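You operate a simulated robot arm through the tools that you are given. There is no shell and no other tool. Be economical: measure what you need, move in short steps, check, and stop when the job is done.

You are at the controls of a simulated two-armed robot. One attempt, no reset.

## Task
Carry the card box with both arms and set it on the top of the folding table. Shut the drawer of the low cabinet. Shut the pull-out shelf. Put the bottle that says "linen water" from the clear end of the folding counter on the dryer top and the bottle marked "starch" on the clear corner of the folding table. Open the board flap with the green handle. Any order will do. Set down upright: bottle. The pull-out shelf goes toward x +0.0, y +1.0, z +0.0 (a direction in the base frame), to its stop.
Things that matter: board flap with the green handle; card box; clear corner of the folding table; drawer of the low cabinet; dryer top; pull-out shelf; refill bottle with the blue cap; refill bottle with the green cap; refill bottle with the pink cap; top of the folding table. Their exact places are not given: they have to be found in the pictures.

Only the result counts: the job must be done as asked and must still hold three seconds after the hand-in. Knocking over, shifting, dropping, spilling or breaking anything else fails it.

## Robot
Two 7-joint arms with two-finger parallel grippers on one trunk, on a base that drives. Base frame: it is fixed to the floor where the robot stands at the start and does not move with it; the origin is under the middle of the robot, x ahead of it, y to its left, z up. Readings come in m, rad, newtons and seconds.
The left shoulder is at the start at [0.07, 0.134, 0.976], the right one opposite. With the tool pointing down near the work surface each hand reaches from about 0.1 to 0.62 m from the robot's upright axis, wherever it stands, measured 20 degrees to its own side. Places, roughly: board flap with the green handle [1, 2.2, 0.9]; card box (33x21x9 cm) [0.5, 0.2, 0.6]; clear corner of the folding table (23x25 cm) [1.42, 0.1, 0.74]; drawer of the low cabinet [0.5, 0.6, 0.4]; dryer top [2.3, -1.5, 1]; pull-out shelf [0.7, 1.9, 0.5]; refill bottle with the blue cap, refill bottle wit [0.25, 2, 1]; top of the folding table [1.1, 0.4, 0.7]. Payload 1.57 kg a hand.
Tool frame (each hand has its own): the origin (TCP) lies between the finger pads and is the grasp point; the fingertips stand 0.03 m ahead of it; z points along the fingers, y is the line along which they close. Largest opening 0.08 m; finger width 0.017, thickness 0.012; the body of the gripper, 0.04 by 0.082 m, starts 0.08 m behind the TCP.
Orientation is that of the tool frame in the base frame, as [roll, pitch, yaw] about the fixed x, y, z axes, in that order (R = Rz(yaw) Ry(pitch) Rx(roll)). With the fingers straight down and closing along the base's y, the tool's x points along the base's -x, its y along +y and its z along -z.

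## Interface
- The arms move only by the tool move_arm. It takes "left_moves", "right_moves" or both (then of equal length, played together; a hand with none holds still); each is one flat list of numbers, 7 for each row, row after row: the turn, a rotation vector about the tool's x, y, z in rad, then the shift along the tool's x, y, z in m, then the gripper command, from -1 (fully open) to 1 (shut), values between in proportion. In form: [wx, wy, wz, x, y, z, hand, wx, wy, wz, x, y, z, hand, ...]. A call has 1 to 12 rows; each row shifts and turns the commanded pose from where the row before left it, along the tool's axes as they then stand. Rows are played at 5 a second. More than 0.05 m and 0.15 rad between two rows, or a gripper value outside its range, and nothing of the call is played. Where a pose cannot be reached the arm comes as near as it can. A force on the tool above 40 N (or 10 N above the force at the start of the call, whichever is more), or a blocked arm, ends the call early, and 0.2 s more pass. Each finger travels about 0.153 m/s and halts on what it meets, pressing with about 23 N; the grip force reading is that of the motor and also rises with nothing between the fingers. The clock runs only during rows and for 0.2 s after the last one: add rows that do not move to give the fingers time. The reply holds the time, the measured pose of the TCP, the force on the tool along the base axes, the opening and the grip force, in the units named above and with some noise, with the torque about the TCP (base axes, N m) and any sound that the robot's microphone picked up.
- Cameras (640 x 400 px; columns grow to the right, rows downward): "scene" is now at [0.1161, 0.0406, 1.1862]; the picture's right is [0.51, -0.86, 0.00], its down [-0.64, -0.38, -0.67] and it looks along [0.57, 0.34, -0.75] (base axes); focal length 269 px, centre (320, 200). "left" rides on the left gripper at [0.072, 0.006, -0.122] in its tool frame; the picture's right is [-0.09, 1.00, 0.00], its down [-0.84, -0.08, -0.54] and it looks along [-0.54, -0.05, 0.84] (tool axes); focal length 238 px, centre (320, 200). "right" rides on the right gripper at [0.072, -0.007, -0.122] in its tool frame; the picture's right is [0.09, 1.00, 0.00], its down [-0.84, 0.08, -0.54] and it looks along [-0.54, 0.05, 0.84] (tool axes); focal length 238 px, centre (320, 200).
- grab_frame(camera): a new picture of that camera. The clock stands still meanwhile.
- raise_lower(by): slides the trunk up (or, below 0, down) by that many m; the arms and the scene camera ride with it, the base frame stays. It gives what a move gives, with no picture.
- base_move(legs): drives the robot by 1 to 6 legs, each [ahead, left, turn to the left] in m, m and rad, along the robot's own axes; the way and the turn of a leg run together, so that a leg with both is an arc; at most 1.5 m and 3.142 rad a leg. The arms and the cameras ride along, it lands a little off, and it stops where it bumps. It gives what a move gives.
- turn_head(pan, tilt): turns the head with the scene camera to pan (to the left, within 1.501 rad either way) and tilt (down, from -0.506 to 1.204), counted from straight ahead of the robot. It gives what a move gives.
- locate(camera, pixels): there is no depth. For up to 12 entries [column, row, z] of the newest picture of that camera ("zoom" is the newest enlarged one), the place [x, y] in the base frame at which the ray of that pixel passes the height z, good to about 0.002 m. The clock stands still meanwhile.
- enlarge(camera, box): a new picture of the part [left, top, right, bottom] of that camera's present view, enlarged. The clock stands still meanwhile.
- close_job(): hands the job in; it is judged then, once.

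Keep the steps short. Do not move on a guess: measure, check each grasp and each placing, and mend mistakes. In all there are 110 turns and 108 pictures (those below and enlarged ones count). Leave the grippers open and the arms clear of the work at the hand-in unless told otherwise, and finish with a single line.

The tools are called after "Call:" by a JSON object that holds its "fn" and its "kwargs". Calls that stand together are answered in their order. move_arm: Moves the arms, as the interface text tells. Its arguments: {"type":"object","properties":{"left_moves":{"type":"array"},"right_moves":{"type":"array"}},"required":[]} The other tools are called the same way: raise_lower (by) slides the trunk up or down; base_move (legs) drives the base; turn_head (pan, tilt) turns the head that bears the scene camera; grab_frame (camera) takes a picture; locate (camera, pixels) gives the place at which the rays of pixels pass given heights; enlarge (camera, box) takes an enlarged picture of a part of a camera's view; close_job () hands the job in.

At the start:

```text
time: 0.0
left_ee_pos: [0.2956, 0.4517, 0.8872]
left_orientation: [-3.141, -0.002, 3.139]
left_contact_force: [0.3, -0.2, -0.3]
left_wrist_torque: [-0.02, 0.0, -0.03]
left_grip_width: 0.0798
left_finger_force: 0.1
right_ee_pos: [0.4248, 0.0575, 0.9301]
right_orientation: [-3.141, 0.001, 3.139]
right_contact_force: [0.0, 0.2, -0.4]
right_wrist_torque: [-0.02, 0.01, 0.0]
right_grip_width: 0.08
right_finger_force: 0.0
trunk travel left (down, up): [-0.55, 0.39]
robot x, y, heading: [0.0013, -0.0021, 0.002]
head pan, tilt: [0.538, 0.843]
```

scene: 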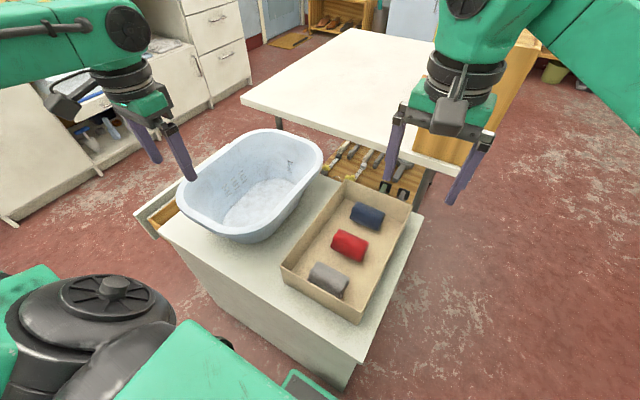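
right: 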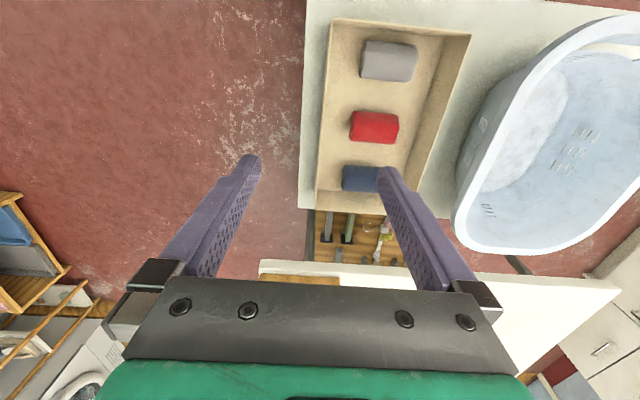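
left: 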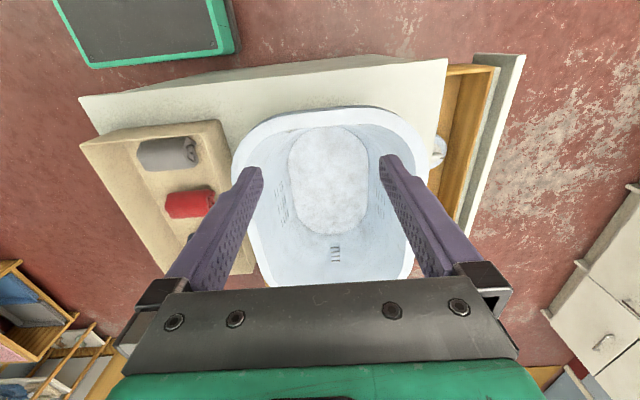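

I see the card box on the low cabinet, the basin beside it, and a drawer open on the left (+y) side. First I look around with the head.

Call:
{"fn": "turn_head", "kwargs": {"pan": 1.3, "tilt": 0.35}}

Call:
{"fn": "grab_frame", "kwargs": {"camera": "scene"}}

Call:
{"fn": "turn_head", "kwargs": {"pan": 0.2, "tilt": 0.4}}

Call:
{"fn": "grab_frame", "kwargs": {"camera": "scene"}}

Call:
{"fn": "turn_head", "kwargs": {"pan": -0.7, "tilt": 0.4}}

Call:
{"fn": "grab_frame", "kwargs": {"camera": "scene"}}

```text
time: 1.1
left_ee_pos: [0.2961, 0.4508, 0.8877]
left_orientation: [-3.14, 0.002, 3.141]
left_contact_force: [-0.4, 0.4, -0.2]
left_wrist_torque: [-0.03, 0.01, 0.02]
left_grip_width: 0.0803
left_finger_force: 0.0
right_ee_pos: [0.4252, 0.0577, 0.9295]
right_orientation: [3.141, 0.001, 3.14]
right_contact_force: [-0.4, 0.6, -0.1]
right_wrist_torque: [-0.02, 0.01, -0.03]
right_grip_width: 0.0801
right_finger_force: 0.1
trunk travel left (down, up): [-0.55, 0.39]
robot x, y, heading: [-0.0029, -0.0014, 0.004]
head pan, tilt: [1.3, 0.351]
```

```text
104 pictures are left
```

scene: 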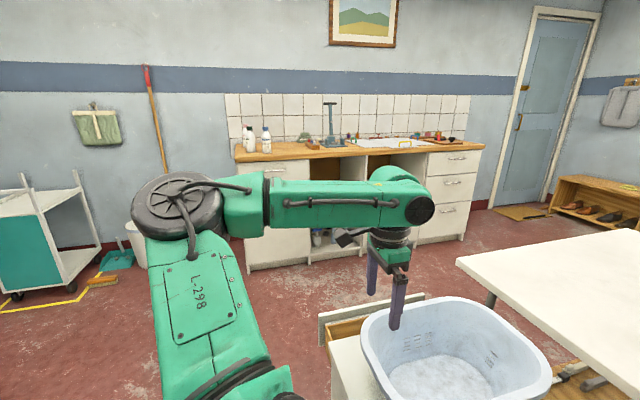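

```text
time: 2.4
left_ee_pos: [0.2954, 0.452, 0.8855]
left_orientation: [3.141, -0.001, 3.141]
left_contact_force: [-0.1, 0.3, 1.0]
left_wrist_torque: [-0.02, 0.04, 0.0]
left_grip_width: 0.0802
left_finger_force: 0.0
right_ee_pos: [0.425, 0.0587, 0.9296]
right_orientation: [-3.139, 0.003, 3.14]
right_contact_force: [0.5, 0.0, -0.3]
right_wrist_torque: [0.0, -0.03, -0.01]
right_grip_width: 0.08
right_finger_force: 0.2
trunk travel left (down, up): [-0.55, 0.39]
robot x, y, heading: [-0.0022, 0.0038, -0.003]
head pan, tilt: [0.201, 0.4]
```

```text
103 pictures are left
```

scene: 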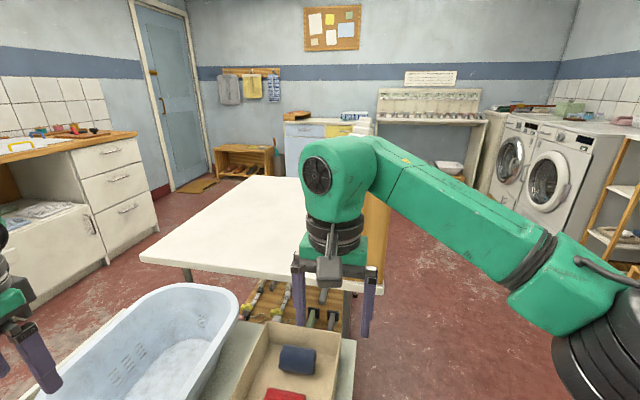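

```text
time: 3.6
left_ee_pos: [0.295, 0.4507, 0.8865]
left_orientation: [-3.141, 0.0, 3.141]
left_contact_force: [-0.8, 0.4, 0.0]
left_wrist_torque: [0.03, 0.02, -0.02]
left_grip_width: 0.08
left_finger_force: 0.1
right_ee_pos: [0.4253, 0.0591, 0.9295]
right_orientation: [3.141, 0.003, 3.141]
right_contact_force: [-0.1, -0.6, -0.8]
right_wrist_torque: [-0.03, 0.02, 0.02]
right_grip_width: 0.0801
right_finger_force: 0.0
trunk travel left (down, up): [-0.55, 0.39]
robot x, y, heading: [-0.0019, -0.0, 0.002]
head pan, tilt: [-0.7, 0.4]
```

```text
102 pictures are left
```

scene: 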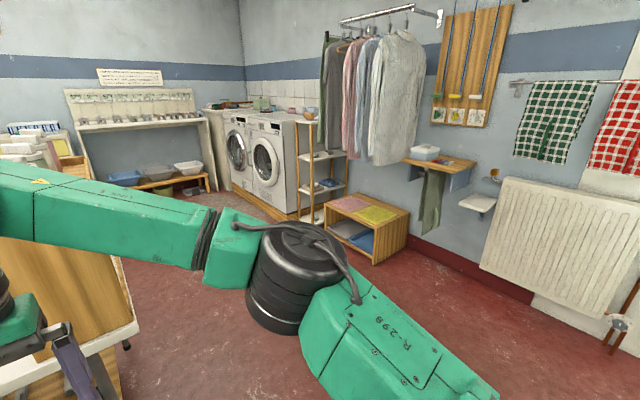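

Now a downward view of the box and drawer.

Call:
{"fn": "turn_head", "kwargs": {"pan": 0.45, "tilt": 1.0}}

Call:
{"fn": "grab_frame", "kwargs": {"camera": "scene"}}

```text
time: 5.0
left_ee_pos: [0.2954, 0.4506, 0.8865]
left_orientation: [3.141, -0.003, 3.138]
left_contact_force: [-0.3, 0.0, 0.5]
left_wrist_torque: [0.01, 0.01, -0.01]
left_grip_width: 0.0801
left_finger_force: 0.1
right_ee_pos: [0.4259, 0.0584, 0.9296]
right_orientation: [3.141, 0.003, 3.14]
right_contact_force: [-0.3, -1.0, 0.8]
right_wrist_torque: [0.01, -0.01, 0.0]
right_grip_width: 0.0799
right_finger_force: 0.0
trunk travel left (down, up): [-0.55, 0.39]
robot x, y, heading: [-0.0005, -0.0007, -0.001]
head pan, tilt: [0.45, 1.0]
```

```text
101 pictures are left
```

scene: 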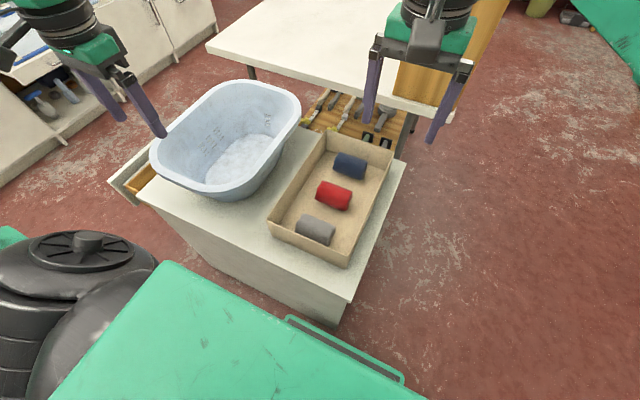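

Call:
{"fn": "enlarge", "kwargs": {"camera": "scene", "box": [240, 110, 420, 280]}}

Call:
{"fn": "locate", "kwargs": {"camera": "scene", "pixels": [[269, 222, 0.65], [345, 258, 0.65], [393, 152, 0.65], [326, 133, 0.65], [350, 266, 0.56], [330, 325, 0.56], [405, 160, 0.56], [141, 197, 0.56], [212, 50, 0.74], [447, 115, 0.74]]}}

```text
2.35 times, centred on (330, 195) of scene
```

zoom: 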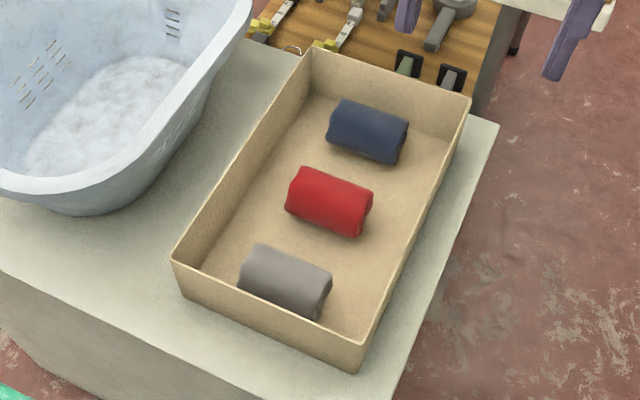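

```text
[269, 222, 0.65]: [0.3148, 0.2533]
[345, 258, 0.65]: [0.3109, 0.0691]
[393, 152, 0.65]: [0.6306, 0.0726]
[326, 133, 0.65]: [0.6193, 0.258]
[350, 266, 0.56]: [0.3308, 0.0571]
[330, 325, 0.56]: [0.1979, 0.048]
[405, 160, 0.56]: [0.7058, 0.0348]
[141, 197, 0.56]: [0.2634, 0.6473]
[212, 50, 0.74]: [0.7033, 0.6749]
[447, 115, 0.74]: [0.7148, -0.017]
```

Call:
{"fn": "locate", "kwargs": {"camera": "zoom", "pixels": [[174, 260, 0.65], [360, 344, 0.65], [469, 97, 0.65], [312, 49, 0.65], [182, 297, 0.56], [355, 373, 0.56], [174, 260, 0.64], [360, 344, 0.64], [469, 97, 0.64], [312, 49, 0.64]]}}

Call:
{"fn": "grab_frame", "kwargs": {"camera": "right"}}

```text
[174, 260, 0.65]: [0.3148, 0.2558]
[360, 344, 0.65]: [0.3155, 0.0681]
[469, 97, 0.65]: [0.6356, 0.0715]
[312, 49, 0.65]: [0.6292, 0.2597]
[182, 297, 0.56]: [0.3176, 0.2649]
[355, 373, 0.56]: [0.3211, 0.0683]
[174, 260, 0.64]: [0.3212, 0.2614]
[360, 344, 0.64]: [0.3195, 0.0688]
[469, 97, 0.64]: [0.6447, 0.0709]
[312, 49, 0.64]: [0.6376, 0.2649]
```

```text
99 pictures are left
```

right: 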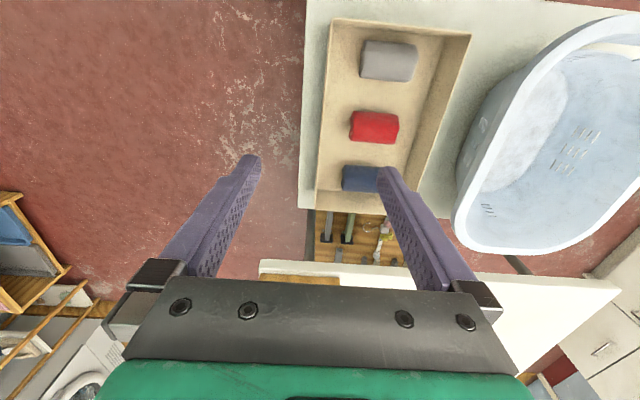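

The box's long axis lies along x (x 0.315–0.635, y 0.065–0.262). The basin crowds its left wall, so I'll grip the two short ends from the −y side: the robot drives right, ahead and turns left to face +y.

Call:
{"fn": "base_move", "kwargs": {"legs": [[0, -0.36, 0], [0.475, 0, 0], [0, 0, 1.571]]}}

Call:
{"fn": "turn_head", "kwargs": {"pan": 0, "tilt": 0.95}}

Call:
{"fn": "grab_frame", "kwargs": {"camera": "scene"}}

Call:
{"fn": "turn_head", "kwargs": {"pan": -1.0, "tilt": 0.6}}

Call:
{"fn": "grab_frame", "kwargs": {"camera": "scene"}}

```text
time: 9.3
left_ee_pos: [0.6872, 0.0851, 0.8867]
left_orientation: [3.141, -0.025, 3.14]
left_contact_force: [-5.5, -0.4, 2.6]
left_wrist_torque: [0.15, -0.64, 0.03]
left_grip_width: 0.0802
left_finger_force: 0.0
right_ee_pos: [0.8209, -0.3085, 0.9302]
right_orientation: [3.14, 0.003, 3.132]
right_contact_force: [-0.5, 0.1, -0.1]
right_wrist_torque: [0.03, 0.02, 0.04]
right_grip_width: 0.0801
right_finger_force: 0.1
trunk travel left (down, up): [-0.55, 0.39]
robot x, y, heading: [0.3955, -0.3638, 0.001]
head pan, tilt: [0.45, 1.0]
stopped in leg 2: the force on the tool passed its limit (the readings are from after the stop); the commanded pose is now the measured one
```

```text
time: 10.2
left_ee_pos: [0.686, 0.0855, 0.8862]
left_orientation: [-3.14, -0.024, 3.138]
left_contact_force: [-7.0, -1.6, 1.4]
left_wrist_torque: [0.05, -0.77, 0.05]
left_grip_width: 0.08
left_finger_force: 0.1
right_ee_pos: [0.8206, -0.3074, 0.9302]
right_orientation: [-3.141, 0.002, 3.133]
right_contact_force: [-0.8, 0.7, -0.5]
right_wrist_torque: [0.01, 0.01, -0.03]
right_grip_width: 0.08
right_finger_force: 0.1
trunk travel left (down, up): [-0.55, 0.39]
robot x, y, heading: [0.3936, -0.3616, -0.008]
head pan, tilt: [0.0, 0.949]
```

```text
98 pictures are left
```

scene: 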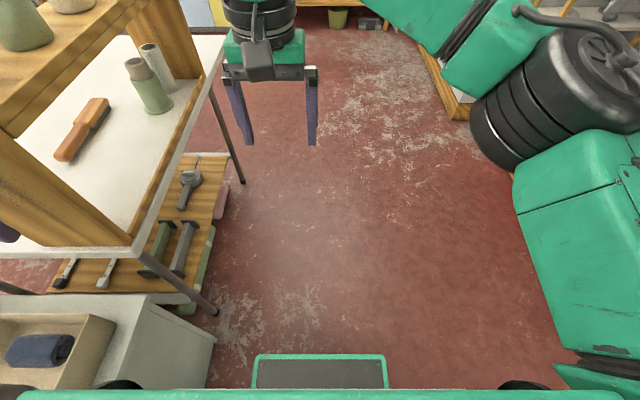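

```text
time: 11.5
left_ee_pos: [0.6861, 0.0854, 0.8867]
left_orientation: [3.141, -0.026, 3.139]
left_contact_force: [-7.7, -0.5, 1.5]
left_wrist_torque: [0.04, -0.81, 0.09]
left_grip_width: 0.0799
left_finger_force: 0.0
right_ee_pos: [0.8202, -0.308, 0.9288]
right_orientation: [3.141, 0.003, 3.134]
right_contact_force: [0.3, -0.1, -0.3]
right_wrist_torque: [0.01, 0.01, -0.01]
right_grip_width: 0.0802
right_finger_force: 0.1
trunk travel left (down, up): [-0.55, 0.39]
robot x, y, heading: [0.3962, -0.3631, -0.001]
head pan, tilt: [-1.0, 0.6]
```

```text
97 pictures are left
```

scene: 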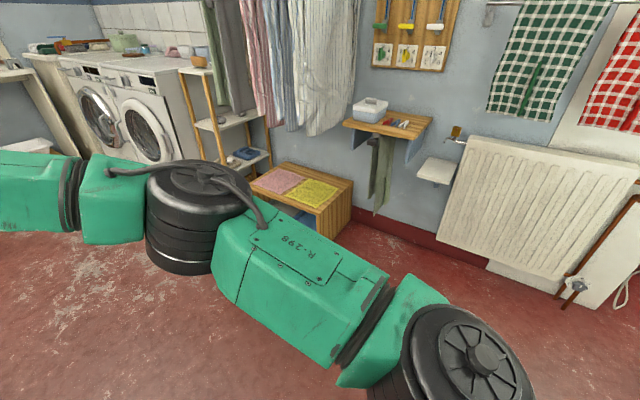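

The left hand bumped a raised shelf standing on the table's −y side. I back off and look at that structure.

Call:
{"fn": "base_move", "kwargs": {"legs": [[-0.3, 0, 0]]}}

Call:
{"fn": "turn_head", "kwargs": {"pan": 0.3, "tilt": 0.45}}

Call:
{"fn": "grab_frame", "kwargs": {"camera": "scene"}}

```text
time: 13.5
left_ee_pos: [0.393, 0.0873, 0.8862]
left_orientation: [3.141, -0.026, -3.141]
left_contact_force: [-0.5, -1.2, -0.2]
left_wrist_torque: [0.01, -0.05, 0.0]
left_grip_width: 0.08
left_finger_force: 0.1
right_ee_pos: [0.5294, -0.3061, 0.9289]
right_orientation: [-3.141, 0.0, 3.135]
right_contact_force: [-0.3, 0.1, 0.5]
right_wrist_torque: [0.02, -0.03, 0.02]
right_grip_width: 0.0801
right_finger_force: 0.1
trunk travel left (down, up): [-0.55, 0.39]
robot x, y, heading: [0.101, -0.3639, 0.001]
head pan, tilt: [-1.0, 0.6]
```

```text
time: 15.0
left_ee_pos: [0.3929, 0.0877, 0.8859]
left_orientation: [-3.139, -0.026, -3.141]
left_contact_force: [0.5, -0.4, 1.0]
left_wrist_torque: [0.01, 0.0, 0.01]
left_grip_width: 0.08
left_finger_force: 0.0
right_ee_pos: [0.5276, -0.3065, 0.9294]
right_orientation: [3.141, 0.001, 3.137]
right_contact_force: [0.0, -0.1, -0.1]
right_wrist_torque: [-0.04, 0.01, 0.0]
right_grip_width: 0.0799
right_finger_force: 0.2
trunk travel left (down, up): [-0.55, 0.39]
robot x, y, heading: [0.1022, -0.363, -0.002]
head pan, tilt: [0.3, 0.45]
```

```text
96 pictures are left
```

scene: 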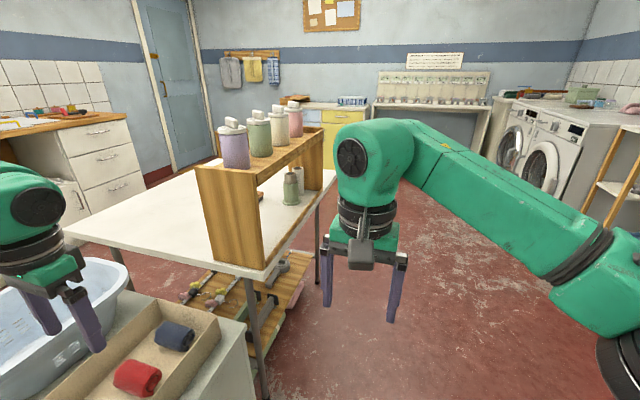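

A rack with four canisters stands along the −y side of the table, so the box will go on from the +y aisle. For picking, I turn left here and strafe right to stand facing the box from −y.

Call:
{"fn": "base_move", "kwargs": {"legs": [[0, 0, 1.571], [0, -0.36, 0]]}}

Call:
{"fn": "turn_head", "kwargs": {"pan": -0.2, "tilt": 0.8}}

Call:
{"fn": "grab_frame", "kwargs": {"camera": "scene"}}

```text
time: 21.1
left_ee_pos: [0.019, -0.0745, 0.8853]
left_orientation: [-3.141, -0.027, -1.585]
left_contact_force: [0.7, -0.3, 0.5]
left_wrist_torque: [0.0, 0.02, 0.02]
left_grip_width: 0.0801
left_finger_force: 0.1
right_ee_pos: [0.4139, 0.0564, 0.9293]
right_orientation: [-3.141, 0.001, -1.591]
right_contact_force: [0.1, 0.5, -0.2]
right_wrist_torque: [0.0, 0.03, -0.01]
right_grip_width: 0.0799
right_finger_force: 0.1
trunk travel left (down, up): [-0.55, 0.39]
robot x, y, heading: [0.4642, -0.3696, 1.556]
head pan, tilt: [0.3, 0.45]
```

```text
time: 22.0
left_ee_pos: [0.0189, -0.0739, 0.8859]
left_orientation: [-3.14, -0.027, -1.586]
left_contact_force: [-0.2, 0.2, 0.8]
left_wrist_torque: [0.02, -0.01, -0.01]
left_grip_width: 0.0801
left_finger_force: 0.1
right_ee_pos: [0.4132, 0.0558, 0.9286]
right_orientation: [3.141, 0.0, -1.592]
right_contact_force: [-0.4, -0.3, -0.4]
right_wrist_torque: [0.0, -0.01, -0.02]
right_grip_width: 0.0799
right_finger_force: 0.0
trunk travel left (down, up): [-0.55, 0.39]
robot x, y, heading: [0.4645, -0.3708, 1.552]
head pan, tilt: [-0.201, 0.799]
```

```text
95 pictures are left
```

scene: 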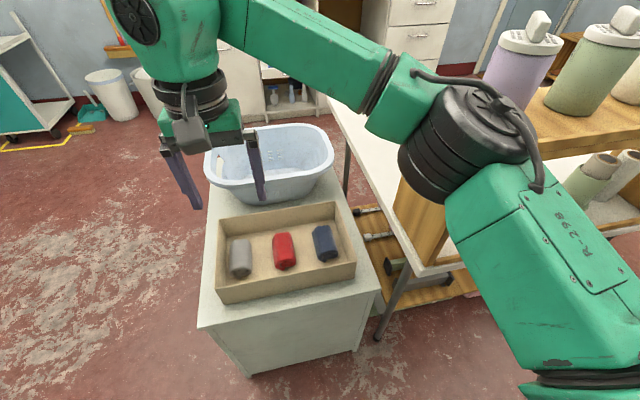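

The right elbow hangs close to the rack, so I move the robot left and turn it toward the rack side to bring that elbow back.

Call:
{"fn": "base_move", "kwargs": {"legs": [[0, 0.21, 0], [0.11, 0, 0], [0, 0, -0.55]]}}

Call:
{"fn": "turn_head", "kwargs": {"pan": 0.0, "tilt": 0.9}}

Call:
{"fn": "grab_frame", "kwargs": {"camera": "scene"}}

Call:
{"fn": "enlarge", "kwargs": {"camera": "scene", "box": [210, 160, 450, 310]}}

```text
time: 26.0
left_ee_pos: [0.0292, 0.2305, 0.8867]
left_orientation: [-3.141, -0.026, -2.133]
left_contact_force: [-0.1, 0.4, 0.0]
left_wrist_torque: [0.0, 0.01, 0.03]
left_grip_width: 0.0802
left_finger_force: 0.0
right_ee_pos: [0.4345, 0.1334, 0.9305]
right_orientation: [-3.141, 0.0, -2.14]
right_contact_force: [0.2, -0.7, -0.1]
right_wrist_torque: [-0.01, 0.01, 0.01]
right_grip_width: 0.08
right_finger_force: 0.1
trunk travel left (down, up): [-0.55, 0.39]
robot x, y, heading: [0.2584, -0.2541, 1.004]
head pan, tilt: [-0.201, 0.799]
```

```text
time: 26.7
left_ee_pos: [0.03, 0.2289, 0.8865]
left_orientation: [3.139, -0.027, -2.136]
left_contact_force: [-0.1, -1.3, 0.2]
left_wrist_torque: [0.0, -0.01, 0.0]
left_grip_width: 0.08
left_finger_force: 0.0
right_ee_pos: [0.4338, 0.1337, 0.9296]
right_orientation: [3.141, 0.0, -2.138]
right_contact_force: [-0.3, -0.2, -0.3]
right_wrist_torque: [0.01, 0.01, -0.02]
right_grip_width: 0.0799
right_finger_force: 0.0
trunk travel left (down, up): [-0.55, 0.39]
robot x, y, heading: [0.2563, -0.2561, 1.0]
head pan, tilt: [0.0, 0.901]
```

```text
94 pictures are left
```

scene: 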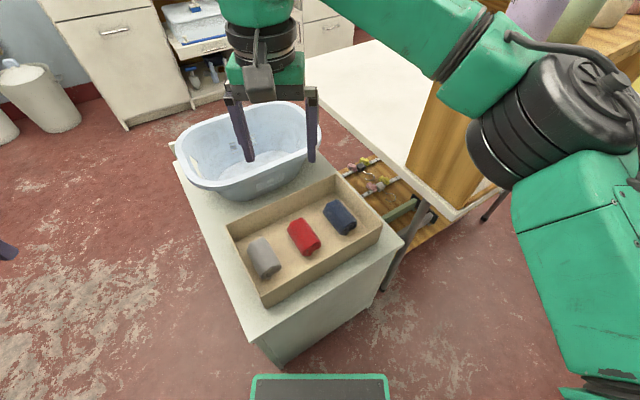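

```text
2.67 times, centred on (330, 235) of scene
```

zoom: 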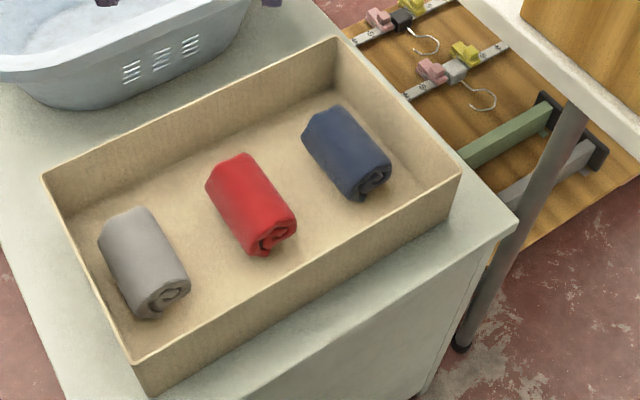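

Call:
{"fn": "locate", "kwargs": {"camera": "zoom", "pixels": [[43, 178, 0.65], [133, 362, 0.65], [460, 174, 0.65], [336, 40, 0.65], [148, 395, 0.56], [447, 226, 0.56], [43, 178, 0.64], [133, 362, 0.64], [460, 174, 0.64], [336, 40, 0.64]]}}

```text
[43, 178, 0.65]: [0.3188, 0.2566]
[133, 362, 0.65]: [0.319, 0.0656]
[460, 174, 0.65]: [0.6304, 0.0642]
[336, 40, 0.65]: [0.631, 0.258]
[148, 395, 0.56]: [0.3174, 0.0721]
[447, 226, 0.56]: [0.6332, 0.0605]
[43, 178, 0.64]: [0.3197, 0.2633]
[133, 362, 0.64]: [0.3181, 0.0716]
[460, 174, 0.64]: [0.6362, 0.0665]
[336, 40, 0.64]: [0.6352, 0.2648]
```

Call:
{"fn": "locate", "kwargs": {"camera": "zoom", "pixels": [[99, 245, 0.59], [133, 318, 0.58], [122, 208, 0.6], [190, 290, 0.6], [392, 160, 0.6], [335, 105, 0.6], [388, 170, 0.58], [62, 212, 0.6]]}}

```text
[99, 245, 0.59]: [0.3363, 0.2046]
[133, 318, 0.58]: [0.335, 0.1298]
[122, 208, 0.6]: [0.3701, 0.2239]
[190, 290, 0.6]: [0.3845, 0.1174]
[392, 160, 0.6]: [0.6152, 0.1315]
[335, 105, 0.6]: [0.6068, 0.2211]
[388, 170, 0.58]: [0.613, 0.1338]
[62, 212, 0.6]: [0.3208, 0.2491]
```

Rim at z≈0.645, the rolls' tops at about 0.61, so the fingertips go to 0.62 over the short ends. First I turn both hands to close along x and bring them above the ends.

Call:
{"fn": "move_arm", "kwargs": {"left_moves": [0, 0, -0.141, 0, 0, 0, -1, 0, 0, -0.141, 0, 0, 0, -1, 0, 0, -0.141, 0, 0, 0, -1, 0, 0.0, -0.141, 0, 0, 0, -1, 0, 0, 0, 0.011, -0.0483, 0, -1, 0, 0, 0, 0.011, -0.0483, 0, -1, 0, 0, 0, 0.011, -0.0483, 0, -1, 0, 0, 0, 0.011, -0.0483, 0, -0.2, 0, 0, 0, 0.011, -0.0483, 0, -0.2, 0, 0, 0, 0.011, -0.0483, 0, -0.2], "right_moves": [0, 0, -0.142, 0, 0, 0, -1, 0, 0, -0.142, 0, 0, 0, -1, 0, 0, -0.142, 0, 0, 0, -1, 0, 0, -0.142, 0, 0, 0, -1, 0, 0, 0, -0.0048, -0.033, 0, -1, 0, 0, 0, -0.0048, -0.033, 0, -1, 0, 0, 0, -0.0048, -0.033, 0, -1, 0, 0, 0, -0.0048, -0.033, 0, -0.2, 0, 0, 0, -0.0048, -0.033, 0, -0.2, 0, 0, 0, -0.0048, -0.033, 0, -0.2]}}

Call:
{"fn": "grab_frame", "kwargs": {"camera": "scene"}}

```text
time: 28.9
left_ee_pos: [0.3202, 0.1642, 0.883]
left_orientation: [3.128, -0.022, -1.569]
left_contact_force: [0.0, 0.0, -0.6]
left_wrist_torque: [0.0, 0.05, -0.02]
left_grip_width: 0.0481
left_finger_force: 0.1
right_ee_pos: [0.5467, 0.1495, 0.9289]
right_orientation: [3.139, -0.001, -1.572]
right_contact_force: [0.8, 0.1, -0.3]
right_wrist_torque: [-0.01, 0.06, -0.01]
right_grip_width: 0.0481
right_finger_force: 0.1
right hand out of reach, approached as far as the arm can: row 8, 9, 10
trunk travel left (down, up): [-0.55, 0.39]
robot x, y, heading: [0.2564, -0.2561, 1.003]
head pan, tilt: [0.0, 0.901]
```

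```text
92 pictures are left
```

scene: 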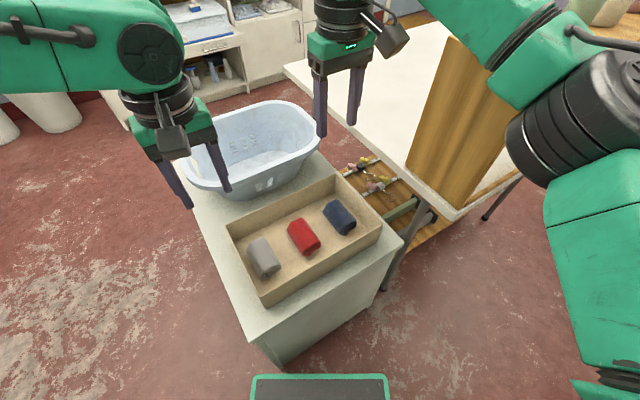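

The right hand is too high to reach out; I lower it 0.12 m to gain reach.

Call:
{"fn": "move_arm", "kwargs": {"right_moves": [0, 0, 0, 0, 0, 0.04, -0.2, 0, 0, 0, 0, 0, 0.04, -0.2, 0, 0, 0, 0, 0, 0.04, -0.2]}}

```text
time: 29.7
left_ee_pos: [0.3184, 0.1641, 0.8836]
left_orientation: [3.127, -0.023, -1.569]
left_contact_force: [0.0, 0.3, -0.1]
left_wrist_torque: [0.02, 0.03, -0.01]
left_grip_width: 0.048
left_finger_force: 0.1
right_ee_pos: [0.5439, 0.1504, 0.8105]
right_orientation: [-3.142, 0.0, -1.57]
right_contact_force: [0.2, -0.1, 0.4]
right_wrist_torque: [0.0, -0.01, -0.04]
right_grip_width: 0.0481
right_finger_force: 0.0
trunk travel left (down, up): [-0.55, 0.39]
robot x, y, heading: [0.2589, -0.26, 1.007]
head pan, tilt: [0.0, 0.901]
```

Call:
{"fn": "move_arm", "kwargs": {"right_moves": [0, 0, 0, -0.004, -0.029, 0, -0.2, 0, 0, 0, -0.004, -0.029, 0, -0.2, 0, 0, 0, -0.004, -0.029, 0, -0.2, 0, 0, 0, 0, 0, 0.04, -0.2, 0, 0, 0, 0, 0, 0.04, -0.2], "left_moves": [0, 0, 0, 0, 0, 0.04, -0.2, 0, 0, 0, 0, 0, 0.04, -0.2, 0, 0, 0, 0, 0, 0.04, -0.2, 0, 0, 0, 0, 0, 0.04, -0.2, 0.0, 0, 0, 0, 0, 0.0, -0.2]}}

Call:
{"fn": "grab_frame", "kwargs": {"camera": "scene"}}

```text
time: 30.9
left_ee_pos: [0.3179, 0.1615, 0.7243]
left_orientation: [3.128, -0.021, -1.569]
left_contact_force: [-0.2, 0.2, -0.1]
left_wrist_torque: [0.01, -0.01, -0.03]
left_grip_width: 0.0479
left_finger_force: 0.0
right_ee_pos: [0.5637, 0.1542, 0.7294]
right_orientation: [-3.141, -0.001, -1.569]
right_contact_force: [-1.2, -0.8, 1.2]
right_wrist_torque: [0.01, -0.02, 0.02]
right_grip_width: 0.0477
right_finger_force: 0.0
right hand out of reach, approached as far as the arm can: row 1, 2, 3
trunk travel left (down, up): [-0.55, 0.39]
robot x, y, heading: [0.2557, -0.258, 1.004]
head pan, tilt: [0.0, 0.901]
```

```text
91 pictures are left
```

scene: 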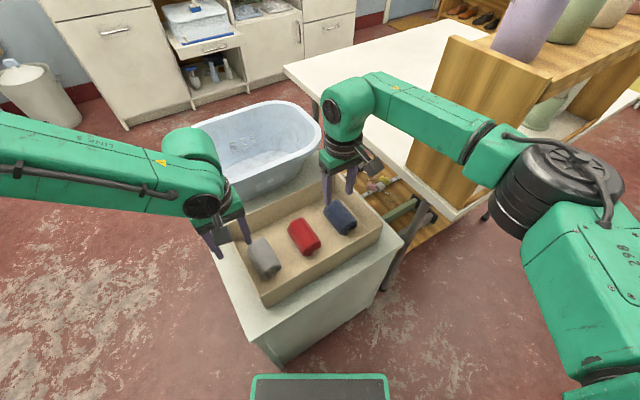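

The robot must be a bit closer. I check the rack's foot and table corner before repositioning.

Call:
{"fn": "locate", "kwargs": {"camera": "scene", "pixels": [[455, 222, 0.74], [452, 212, 0.74], [408, 172, 0.74], [285, 65, 0.74], [553, 68, 1.0], [446, 36, 1.0]]}}

Call:
{"fn": "enlarge", "kwargs": {"camera": "scene", "box": [380, 0, 640, 230]}}

```text
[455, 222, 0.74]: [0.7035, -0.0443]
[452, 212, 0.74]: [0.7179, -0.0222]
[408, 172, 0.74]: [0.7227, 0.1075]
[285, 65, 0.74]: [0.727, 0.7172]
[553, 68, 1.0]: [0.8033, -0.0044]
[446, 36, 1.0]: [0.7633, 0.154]
```

```text
1.74 times, centred on (510, 115) of scene
```

zoom: 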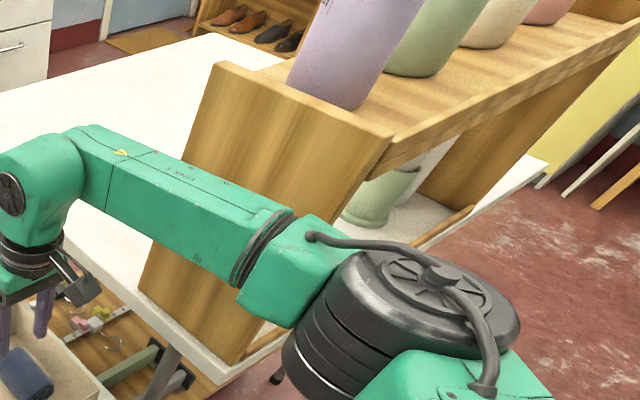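

The rack corner is too near the elbow to drive closer, so I tilt the right hand instead (fingers leaning forward, closing line unchanged), which shortens the reach needed.

Call:
{"fn": "move_arm", "kwargs": {"right_moves": [0, -0.145, 0, 0, 0, 0, -0.2, 0, -0.145, 0, 0, 0, 0, -0.2, 0, -0.145, 0, 0, 0, 0, -0.2, 0, 0, 0, 0, -0.034, 0, -0.2, 0, 0, 0, 0, -0.034, 0, -0.2]}}

Call:
{"fn": "grab_frame", "kwargs": {"camera": "scene"}}

```text
time: 32.1
left_ee_pos: [0.314, 0.1607, 0.7246]
left_orientation: [3.132, -0.02, -1.569]
left_contact_force: [-1.3, -0.6, -0.3]
left_wrist_torque: [0.01, -0.03, -0.02]
left_grip_width: 0.048
left_finger_force: 0.1
right_ee_pos: [0.6288, 0.1553, 0.7328]
right_orientation: [-3.134, 0.436, -1.569]
right_contact_force: [-0.5, -0.2, -0.7]
right_wrist_torque: [0.01, 0.01, 0.01]
right_grip_width: 0.0478
right_finger_force: 0.2
trunk travel left (down, up): [-0.55, 0.39]
robot x, y, heading: [0.2581, -0.2571, 1.005]
head pan, tilt: [0.0, 0.901]
```

```text
89 pictures are left
```

scene: 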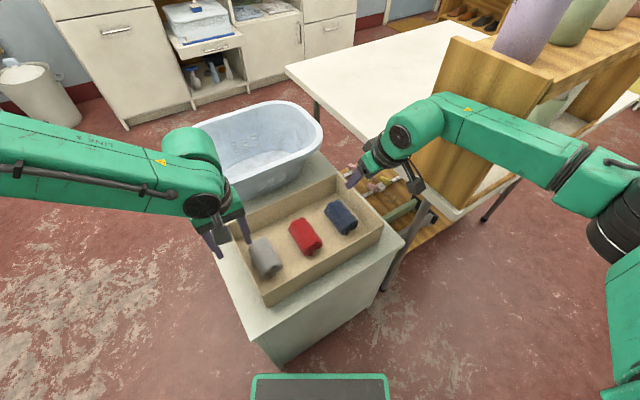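

Call:
{"fn": "move_arm", "kwargs": {"right_moves": [0, 0, 0, 0.0138, -0.002, 0.0394, -0.2, 0, 0, 0, 0.0138, -0.002, 0.0394, -0.2], "left_moves": [0, 0, 0, 0, -0.0025, 0.0373, -0.2, 0, 0, 0, 0, -0.0025, 0.0373, -0.2]}}

Call:
{"fn": "enlarge", "kwargs": {"camera": "scene", "box": [190, 130, 450, 310]}}

```text
time: 32.7
left_ee_pos: [0.3208, 0.1571, 0.6501]
left_orientation: [3.132, -0.019, -1.57]
left_contact_force: [-3.7, -3.5, 14.5]
left_wrist_torque: [-0.08, -0.4, -0.12]
left_grip_width: 0.045
left_finger_force: 0.0
right_ee_pos: [0.6299, 0.1586, 0.6909]
right_orientation: [-3.134, 0.437, -1.57]
right_contact_force: [-0.8, 0.6, -1.2]
right_wrist_torque: [-0.01, 0.01, 0.0]
right_grip_width: 0.0479
right_finger_force: 0.1
right hand out of reach, approached as far as the arm can: row 2
trunk travel left (down, up): [-0.55, 0.39]
robot x, y, heading: [0.2541, -0.2568, 1.015]
head pan, tilt: [0.0, 0.901]
```

```text
2.22 times, centred on (320, 220) of scene
```

zoom: 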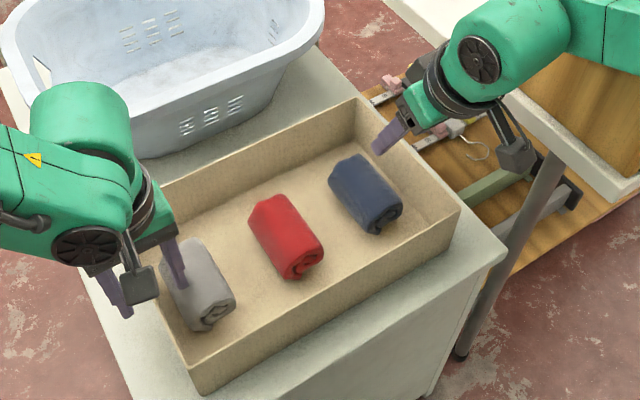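

The left inner finger touches the grey roll, and the right is at its low limit. I lift the left 0.05 with a narrower opening, then lower the trunk 0.042.

Call:
{"fn": "move_arm", "kwargs": {"left_moves": [0, 0, 0, 0, 0, -0.05, -0.2, 0, 0, 0, 0, -0.0, 0, 0.2, 0, 0, 0, 0, 0, 0, 0.2]}}

Call:
{"fn": "raise_lower", "kwargs": {"by": -0.04}}

Call:
{"fn": "enlarge", "kwargs": {"camera": "scene", "box": [190, 130, 450, 310]}}

```text
time: 33.5
left_ee_pos: [0.3211, 0.1592, 0.7025]
left_orientation: [3.13, -0.019, -1.571]
left_contact_force: [-0.3, -0.6, -0.2]
left_wrist_torque: [0.0, 0.03, 0.01]
left_grip_width: 0.032
left_finger_force: 0.1
right_ee_pos: [0.6295, 0.1576, 0.6904]
right_orientation: [-3.136, 0.436, -1.57]
right_contact_force: [-0.3, 0.4, 0.3]
right_wrist_torque: [0.0, -0.03, -0.01]
right_grip_width: 0.048
right_finger_force: 0.2
trunk travel left (down, up): [-0.55, 0.39]
robot x, y, heading: [0.2523, -0.2558, 1.003]
head pan, tilt: [0.0, 0.901]
```

```text
time: 34.3
left_ee_pos: [0.3214, 0.1578, 0.6625]
left_orientation: [3.13, -0.017, -1.568]
left_contact_force: [0.4, 0.7, 0.4]
left_wrist_torque: [0.03, 0.0, 0.0]
left_grip_width: 0.0319
left_finger_force: 0.2
right_ee_pos: [0.6301, 0.1588, 0.6537]
right_orientation: [-3.138, 0.446, -1.576]
right_contact_force: [1.8, 2.9, 26.1]
right_wrist_torque: [0.25, 0.83, -0.08]
right_grip_width: 0.0467
right_finger_force: 0.0
trunk travel left (down, up): [-0.51, 0.43]
robot x, y, heading: [0.2537, -0.256, 1.008]
head pan, tilt: [0.0, 0.901]
```

```text
2.22 times, centred on (320, 220) of scene
```

zoom: 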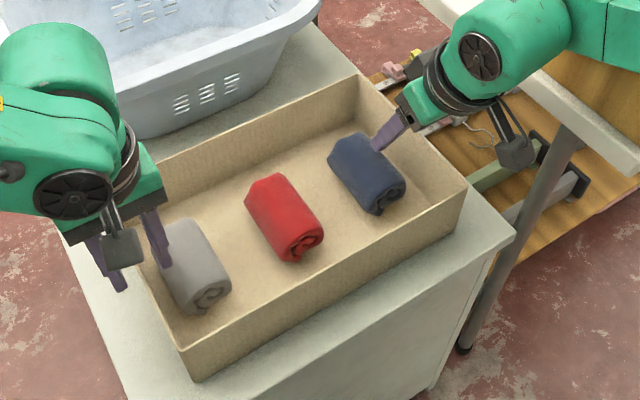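

The right inner finger presses on the blue roll too. I raise 0.02, narrow both openings, and re-measure the end walls.

Call:
{"fn": "raise_lower", "kwargs": {"by": 0.02}}

Call:
{"fn": "move_arm", "kwargs": {"left_moves": [0, 0, 0, 0, 0, 0, 0.4, 0, 0, 0, 0, 0, 0, 0.4], "right_moves": [0, 0, 0, 0, -0.003, 0, 0.4, 0, 0, 0, 0, 0, 0, 0.4]}}

Call:
{"fn": "enlarge", "kwargs": {"camera": "scene", "box": [320, 130, 430, 210]}}

Call:
{"fn": "locate", "kwargs": {"camera": "zoom", "pixels": [[320, 200, 0.645]]}}

Call:
{"fn": "enlarge", "kwargs": {"camera": "scene", "box": [200, 190, 310, 300]}}

```text
time: 35.0
left_ee_pos: [0.3228, 0.1594, 0.6805]
left_orientation: [3.132, -0.021, -1.57]
left_contact_force: [0.5, -0.3, -0.3]
left_wrist_torque: [0.02, -0.01, 0.01]
left_grip_width: 0.0322
left_finger_force: 0.0
right_ee_pos: [0.6295, 0.1596, 0.6674]
right_orientation: [-3.135, 0.431, -1.569]
right_contact_force: [-1.2, 0.1, 0.5]
right_wrist_torque: [-0.01, -0.02, -0.01]
right_grip_width: 0.0478
right_finger_force: 0.2
trunk travel left (down, up): [-0.53, 0.41]
robot x, y, heading: [0.2545, -0.2566, 1.008]
head pan, tilt: [0.0, 0.901]
```

```text
time: 35.6
left_ee_pos: [0.3211, 0.1604, 0.6807]
left_orientation: [3.133, -0.022, -1.569]
left_contact_force: [-1.0, -0.1, -0.1]
left_wrist_torque: [-0.04, 0.03, -0.01]
left_grip_width: 0.024
left_finger_force: 0.1
right_ee_pos: [0.6293, 0.159, 0.669]
right_orientation: [-3.136, 0.433, -1.571]
right_contact_force: [-0.1, 0.1, -0.7]
right_wrist_torque: [-0.02, 0.0, 0.0]
right_grip_width: 0.0241
right_finger_force: 0.2
trunk travel left (down, up): [-0.53, 0.41]
robot x, y, heading: [0.2539, -0.2576, 1.004]
head pan, tilt: [0.0, 0.901]
```

```text
5.00 times, centred on (375, 170) of scene
```

zoom: 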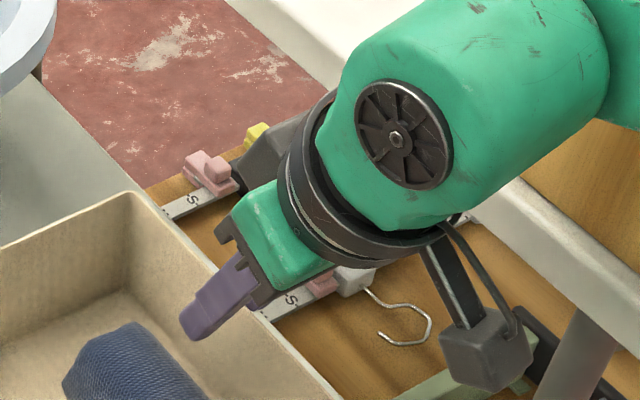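

```text
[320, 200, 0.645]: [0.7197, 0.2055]
```

```text
3.64 times, centred on (255, 245) of scene
```

zoom: 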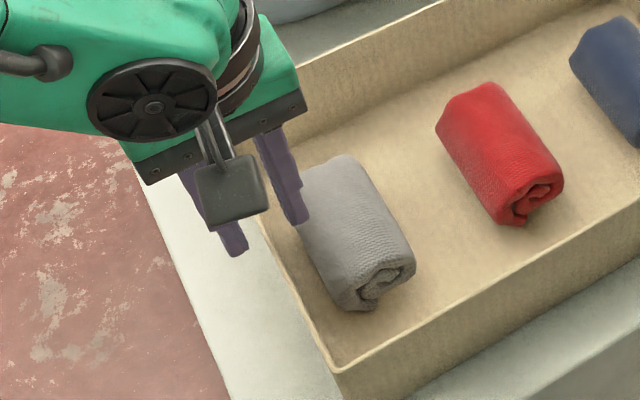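

Call:
{"fn": "locate", "kwargs": {"camera": "zoom", "pixels": [[337, 368, 0.645], [262, 232, 0.645], [303, 222, 0.651], [236, 252, 0.651]]}}

Call:
{"fn": "enlarge", "kwargs": {"camera": "scene", "box": [320, 130, 430, 210]}}

Call:
{"fn": "locate", "kwargs": {"camera": "zoom", "pixels": [[132, 192, 0.645], [270, 325, 0.645], [338, 392, 0.645], [195, 338, 0.642], [190, 338, 0.65]]}}

```text
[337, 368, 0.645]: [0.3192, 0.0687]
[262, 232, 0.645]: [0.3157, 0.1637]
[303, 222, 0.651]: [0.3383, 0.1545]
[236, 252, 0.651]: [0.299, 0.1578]
```

```text
5.00 times, centred on (375, 170) of scene
```

zoom: 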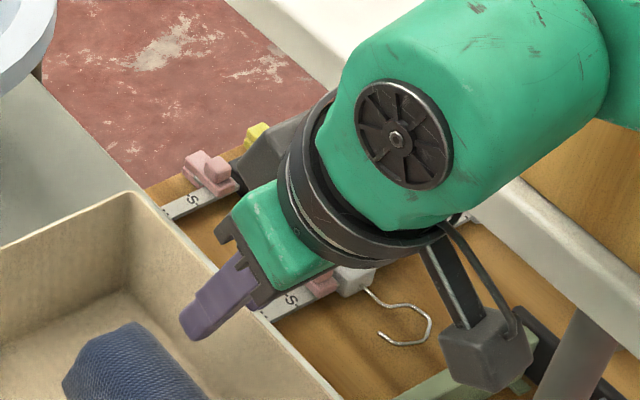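

```text
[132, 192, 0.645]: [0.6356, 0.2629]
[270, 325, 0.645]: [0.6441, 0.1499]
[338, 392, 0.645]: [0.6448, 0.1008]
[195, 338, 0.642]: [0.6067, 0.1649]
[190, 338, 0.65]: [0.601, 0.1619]
```

Right wall reads x≈0.641, so the right hand shifts +0.011; then the trunk goes down 0.02 with the left 0.011 lower.

Call:
{"fn": "move_arm", "kwargs": {"right_moves": [0, 0, 0, 0, -0.011, 0, 0.3, 0, 0, 0, 0, 0, 0, 0.3], "left_moves": [0, 0, 0, 0, 0.002, 0, 0.4, 0, 0, 0, 0, 0, 0.01, 0.4]}}

Call:
{"fn": "raise_lower", "kwargs": {"by": -0.02}}

Call:
{"fn": "enlarge", "kwargs": {"camera": "scene", "box": [320, 120, 430, 200]}}

Call:
{"fn": "enlarge", "kwargs": {"camera": "scene", "box": [200, 180, 310, 290]}}

```text
time: 36.2
left_ee_pos: [0.3186, 0.1607, 0.6723]
left_orientation: [3.131, -0.022, -1.572]
left_contact_force: [0.7, -0.2, -0.7]
left_wrist_torque: [-0.05, -0.02, -0.01]
left_grip_width: 0.0241
left_finger_force: 0.0
right_ee_pos: [0.6303, 0.1593, 0.6695]
right_orientation: [-3.135, 0.433, -1.572]
right_contact_force: [-0.3, 0.1, 0.8]
right_wrist_torque: [0.0, 0.0, -0.01]
right_grip_width: 0.028
right_finger_force: 0.1
right hand out of reach, approached as far as the arm can: row 1
trunk travel left (down, up): [-0.53, 0.41]
robot x, y, heading: [0.2588, -0.2538, 1.01]
head pan, tilt: [0.0, 0.901]
```

```text
time: 36.9
left_ee_pos: [0.3201, 0.1582, 0.6522]
left_orientation: [3.132, -0.018, -1.57]
left_contact_force: [-1.0, 0.0, -0.3]
left_wrist_torque: [0.01, 0.0, -0.01]
left_grip_width: 0.0239
left_finger_force: 0.0
right_ee_pos: [0.6317, 0.1579, 0.6515]
right_orientation: [-3.133, 0.439, -1.572]
right_contact_force: [1.6, 1.9, 3.6]
right_wrist_torque: [0.07, 0.05, -0.04]
right_grip_width: 0.0272
right_finger_force: 0.0
trunk travel left (down, up): [-0.51, 0.43]
robot x, y, heading: [0.2579, -0.2579, 1.005]
head pan, tilt: [0.0, 0.901]
```

```text
5.00 times, centred on (375, 160) of scene
```

zoom: 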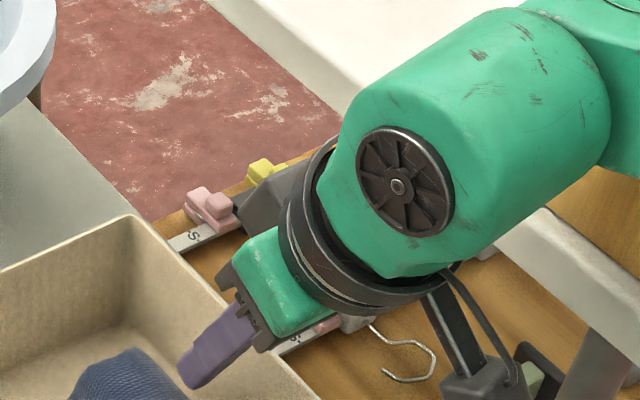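

```text
3.64 times, centred on (255, 235) of scene
```

zoom: 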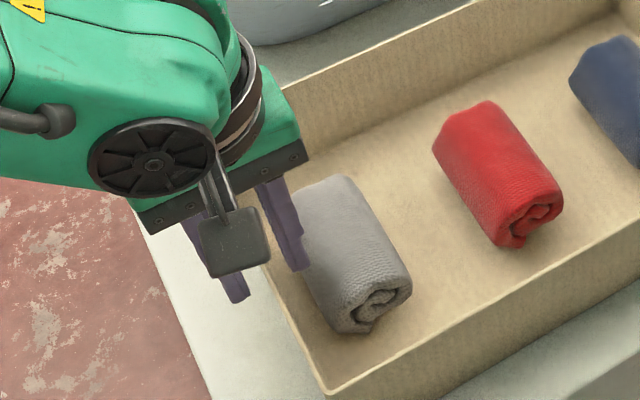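

Both hands appear to straddle the walls; I close both and check the widths.

Call:
{"fn": "move_arm", "kwargs": {"right_moves": [0, 0, 0, 0, 0, 0, 0.7, 0, 0, 0, 0, 0, 0, 1, 0, 0, 0, 0, 0, 0, 1], "left_moves": [0, 0, 0, 0, 0, 0, 0.7, 0, 0, 0, 0, 0, 0, 1, 0, 0, 0, 0, 0, 0, 1]}}

Call:
{"fn": "enlarge", "kwargs": {"camera": "scene", "box": [190, 110, 450, 290]}}

Call:
{"fn": "grab_frame", "kwargs": {"camera": "right"}}

```text
time: 37.8
left_ee_pos: [0.3135, 0.1595, 0.6511]
left_orientation: [3.12, -0.021, -1.564]
left_contact_force: [-6.5, 1.2, 2.7]
left_wrist_torque: [-0.14, -0.46, -0.03]
left_grip_width: 0.0041
left_finger_force: 23.0
right_ee_pos: [0.6334, 0.1577, 0.6503]
right_orientation: [-3.125, 0.435, -1.57]
right_contact_force: [6.4, -0.4, 0.2]
right_wrist_torque: [-0.22, 0.42, 0.21]
right_grip_width: 0.0036
right_finger_force: 22.7
trunk travel left (down, up): [-0.51, 0.43]
robot x, y, heading: [0.2538, -0.2553, 1.006]
head pan, tilt: [0.0, 0.901]
stopped in row 3 (left hand): the force on the tool passed its limit (the readings are from after the stop); the commanded pose is now the measured one
```

```text
2.22 times, centred on (320, 200) of scene
```

zoom: 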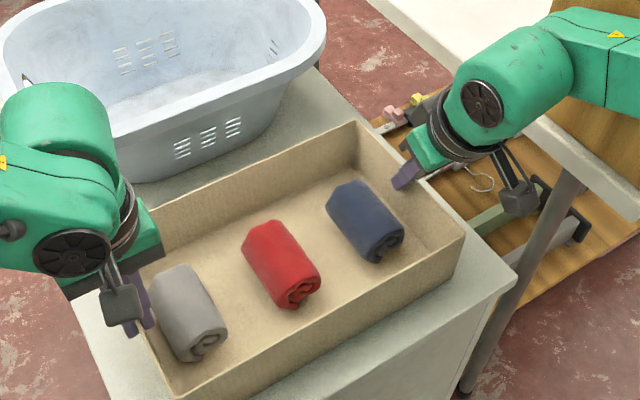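

```text
80 pictures are left
```

right: 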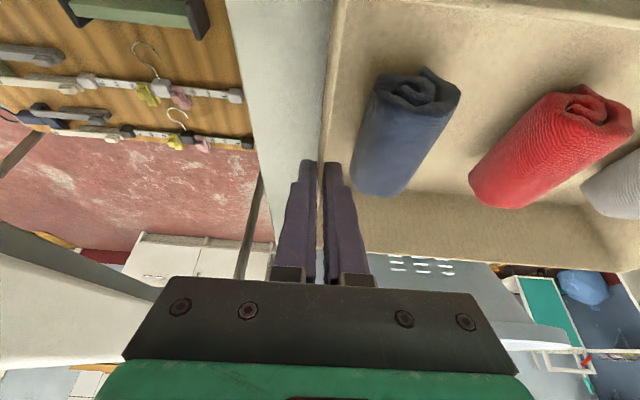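

Both walls are gripped (0.004 m). I lift a little by the trunk and check.

Call:
{"fn": "raise_lower", "kwargs": {"by": 0.04}}

Call:
{"fn": "grab_frame", "kwargs": {"camera": "scene"}}

```text
time: 38.6
left_ee_pos: [0.3136, 0.1592, 0.6897]
left_orientation: [3.12, -0.023, -1.566]
left_contact_force: [-10.1, 0.4, -1.3]
left_wrist_torque: [0.75, -0.37, -0.07]
left_grip_width: 0.0038
left_finger_force: 22.9
right_ee_pos: [0.6332, 0.1589, 0.6891]
right_orientation: [-3.125, 0.434, -1.571]
right_contact_force: [10.9, -0.5, -1.5]
right_wrist_torque: [-0.72, 0.36, 0.22]
right_grip_width: 0.0038
right_finger_force: 23.1
trunk travel left (down, up): [-0.55, 0.39]
robot x, y, heading: [0.2545, -0.2574, 1.005]
head pan, tilt: [0.0, 0.901]
```

```text
79 pictures are left
```

scene: 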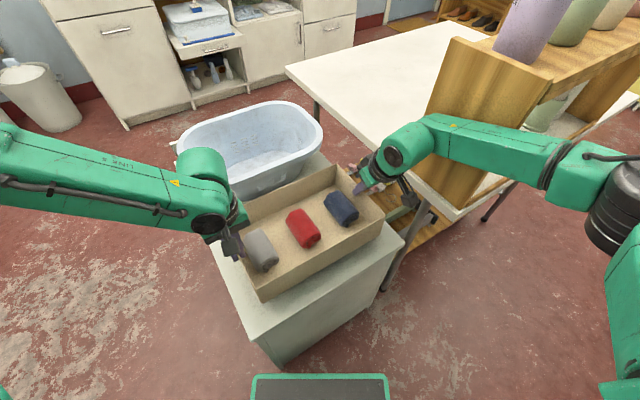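

The box is up and level. Raise further above the basin and table heights, then back away.

Call:
{"fn": "raise_lower", "kwargs": {"by": 0.24}}

Call:
{"fn": "base_move", "kwargs": {"legs": [[-0.4, 0, 0]]}}

Call:
{"fn": "turn_head", "kwargs": {"pan": 0.6, "tilt": 0.6}}

Call:
{"fn": "grab_frame", "kwargs": {"camera": "scene"}}

```text
time: 41.1
left_ee_pos: [0.3172, 0.1597, 0.9303]
left_orientation: [3.115, -0.022, -1.566]
left_contact_force: [-6.1, 0.4, -1.6]
left_wrist_torque: [-0.29, -0.41, -0.09]
left_grip_width: 0.0039
left_finger_force: 22.7
right_ee_pos: [0.6368, 0.1594, 0.9277]
right_orientation: [-3.13, 0.432, -1.575]
right_contact_force: [5.2, -1.5, -1.8]
right_wrist_torque: [0.28, 0.45, 0.27]
right_grip_width: 0.0039
right_finger_force: 23.1
trunk travel left (down, up): [-0.79, 0.15]
robot x, y, heading: [0.2521, -0.2582, 1.008]
head pan, tilt: [0.0, 0.901]
```

```text
time: 43.6
left_ee_pos: [0.1042, -0.1787, 0.9294]
left_orientation: [3.113, -0.024, -1.566]
left_contact_force: [-7.9, 0.8, -1.8]
left_wrist_torque: [-0.02, -0.4, -0.07]
left_grip_width: 0.0036
left_finger_force: 22.2
right_ee_pos: [0.4235, -0.1799, 0.9256]
right_orientation: [-3.131, 0.433, -1.575]
right_contact_force: [8.2, -0.6, -2.0]
right_wrist_torque: [0.02, 0.39, 0.24]
right_grip_width: 0.0037
right_finger_force: 23.0
trunk travel left (down, up): [-0.79, 0.15]
robot x, y, heading: [0.0385, -0.5934, 1.01]
head pan, tilt: [0.0, 0.901]
```

```text
time: 44.6
left_ee_pos: [0.1038, -0.1797, 0.9303]
left_orientation: [3.117, -0.022, -1.567]
left_contact_force: [-2.9, -0.8, -2.7]
left_wrist_torque: [0.11, -0.53, -0.08]
left_grip_width: 0.0038
left_finger_force: 23.1
right_ee_pos: [0.4226, -0.18, 0.9268]
right_orientation: [-3.132, 0.433, -1.574]
right_contact_force: [2.3, -0.6, -2.7]
right_wrist_torque: [-0.12, 0.51, 0.25]
right_grip_width: 0.0039
right_finger_force: 22.8
trunk travel left (down, up): [-0.79, 0.15]
robot x, y, heading: [0.0357, -0.5968, 1.007]
head pan, tilt: [0.6, 0.6]
```

```text
78 pictures are left
```

scene: 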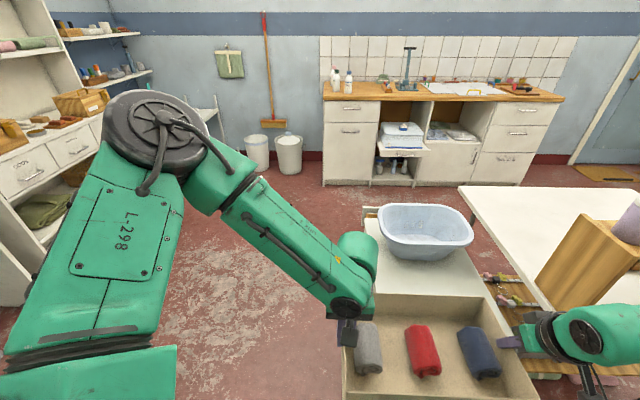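

Call:
{"fn": "locate", "kwargs": {"camera": "scene", "pixels": [[325, 180, 0.1], [522, 184, 0.1], [20, 305, 0.0], [257, 172, 0.0], [290, 175, 0.0], [390, 152, 0.5], [426, 150, 0.5], [325, 97, 0.9], [565, 97, 0.9], [460, 188, 0.74], [364, 210, 0.5]]}}

```text
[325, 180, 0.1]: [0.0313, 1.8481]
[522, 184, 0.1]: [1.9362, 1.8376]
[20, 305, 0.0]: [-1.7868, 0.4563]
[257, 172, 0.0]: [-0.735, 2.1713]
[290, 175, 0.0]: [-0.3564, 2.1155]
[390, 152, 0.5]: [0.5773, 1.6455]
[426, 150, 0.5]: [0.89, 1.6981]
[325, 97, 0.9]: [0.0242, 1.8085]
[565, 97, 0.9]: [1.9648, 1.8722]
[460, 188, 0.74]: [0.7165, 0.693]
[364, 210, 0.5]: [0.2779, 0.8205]
```

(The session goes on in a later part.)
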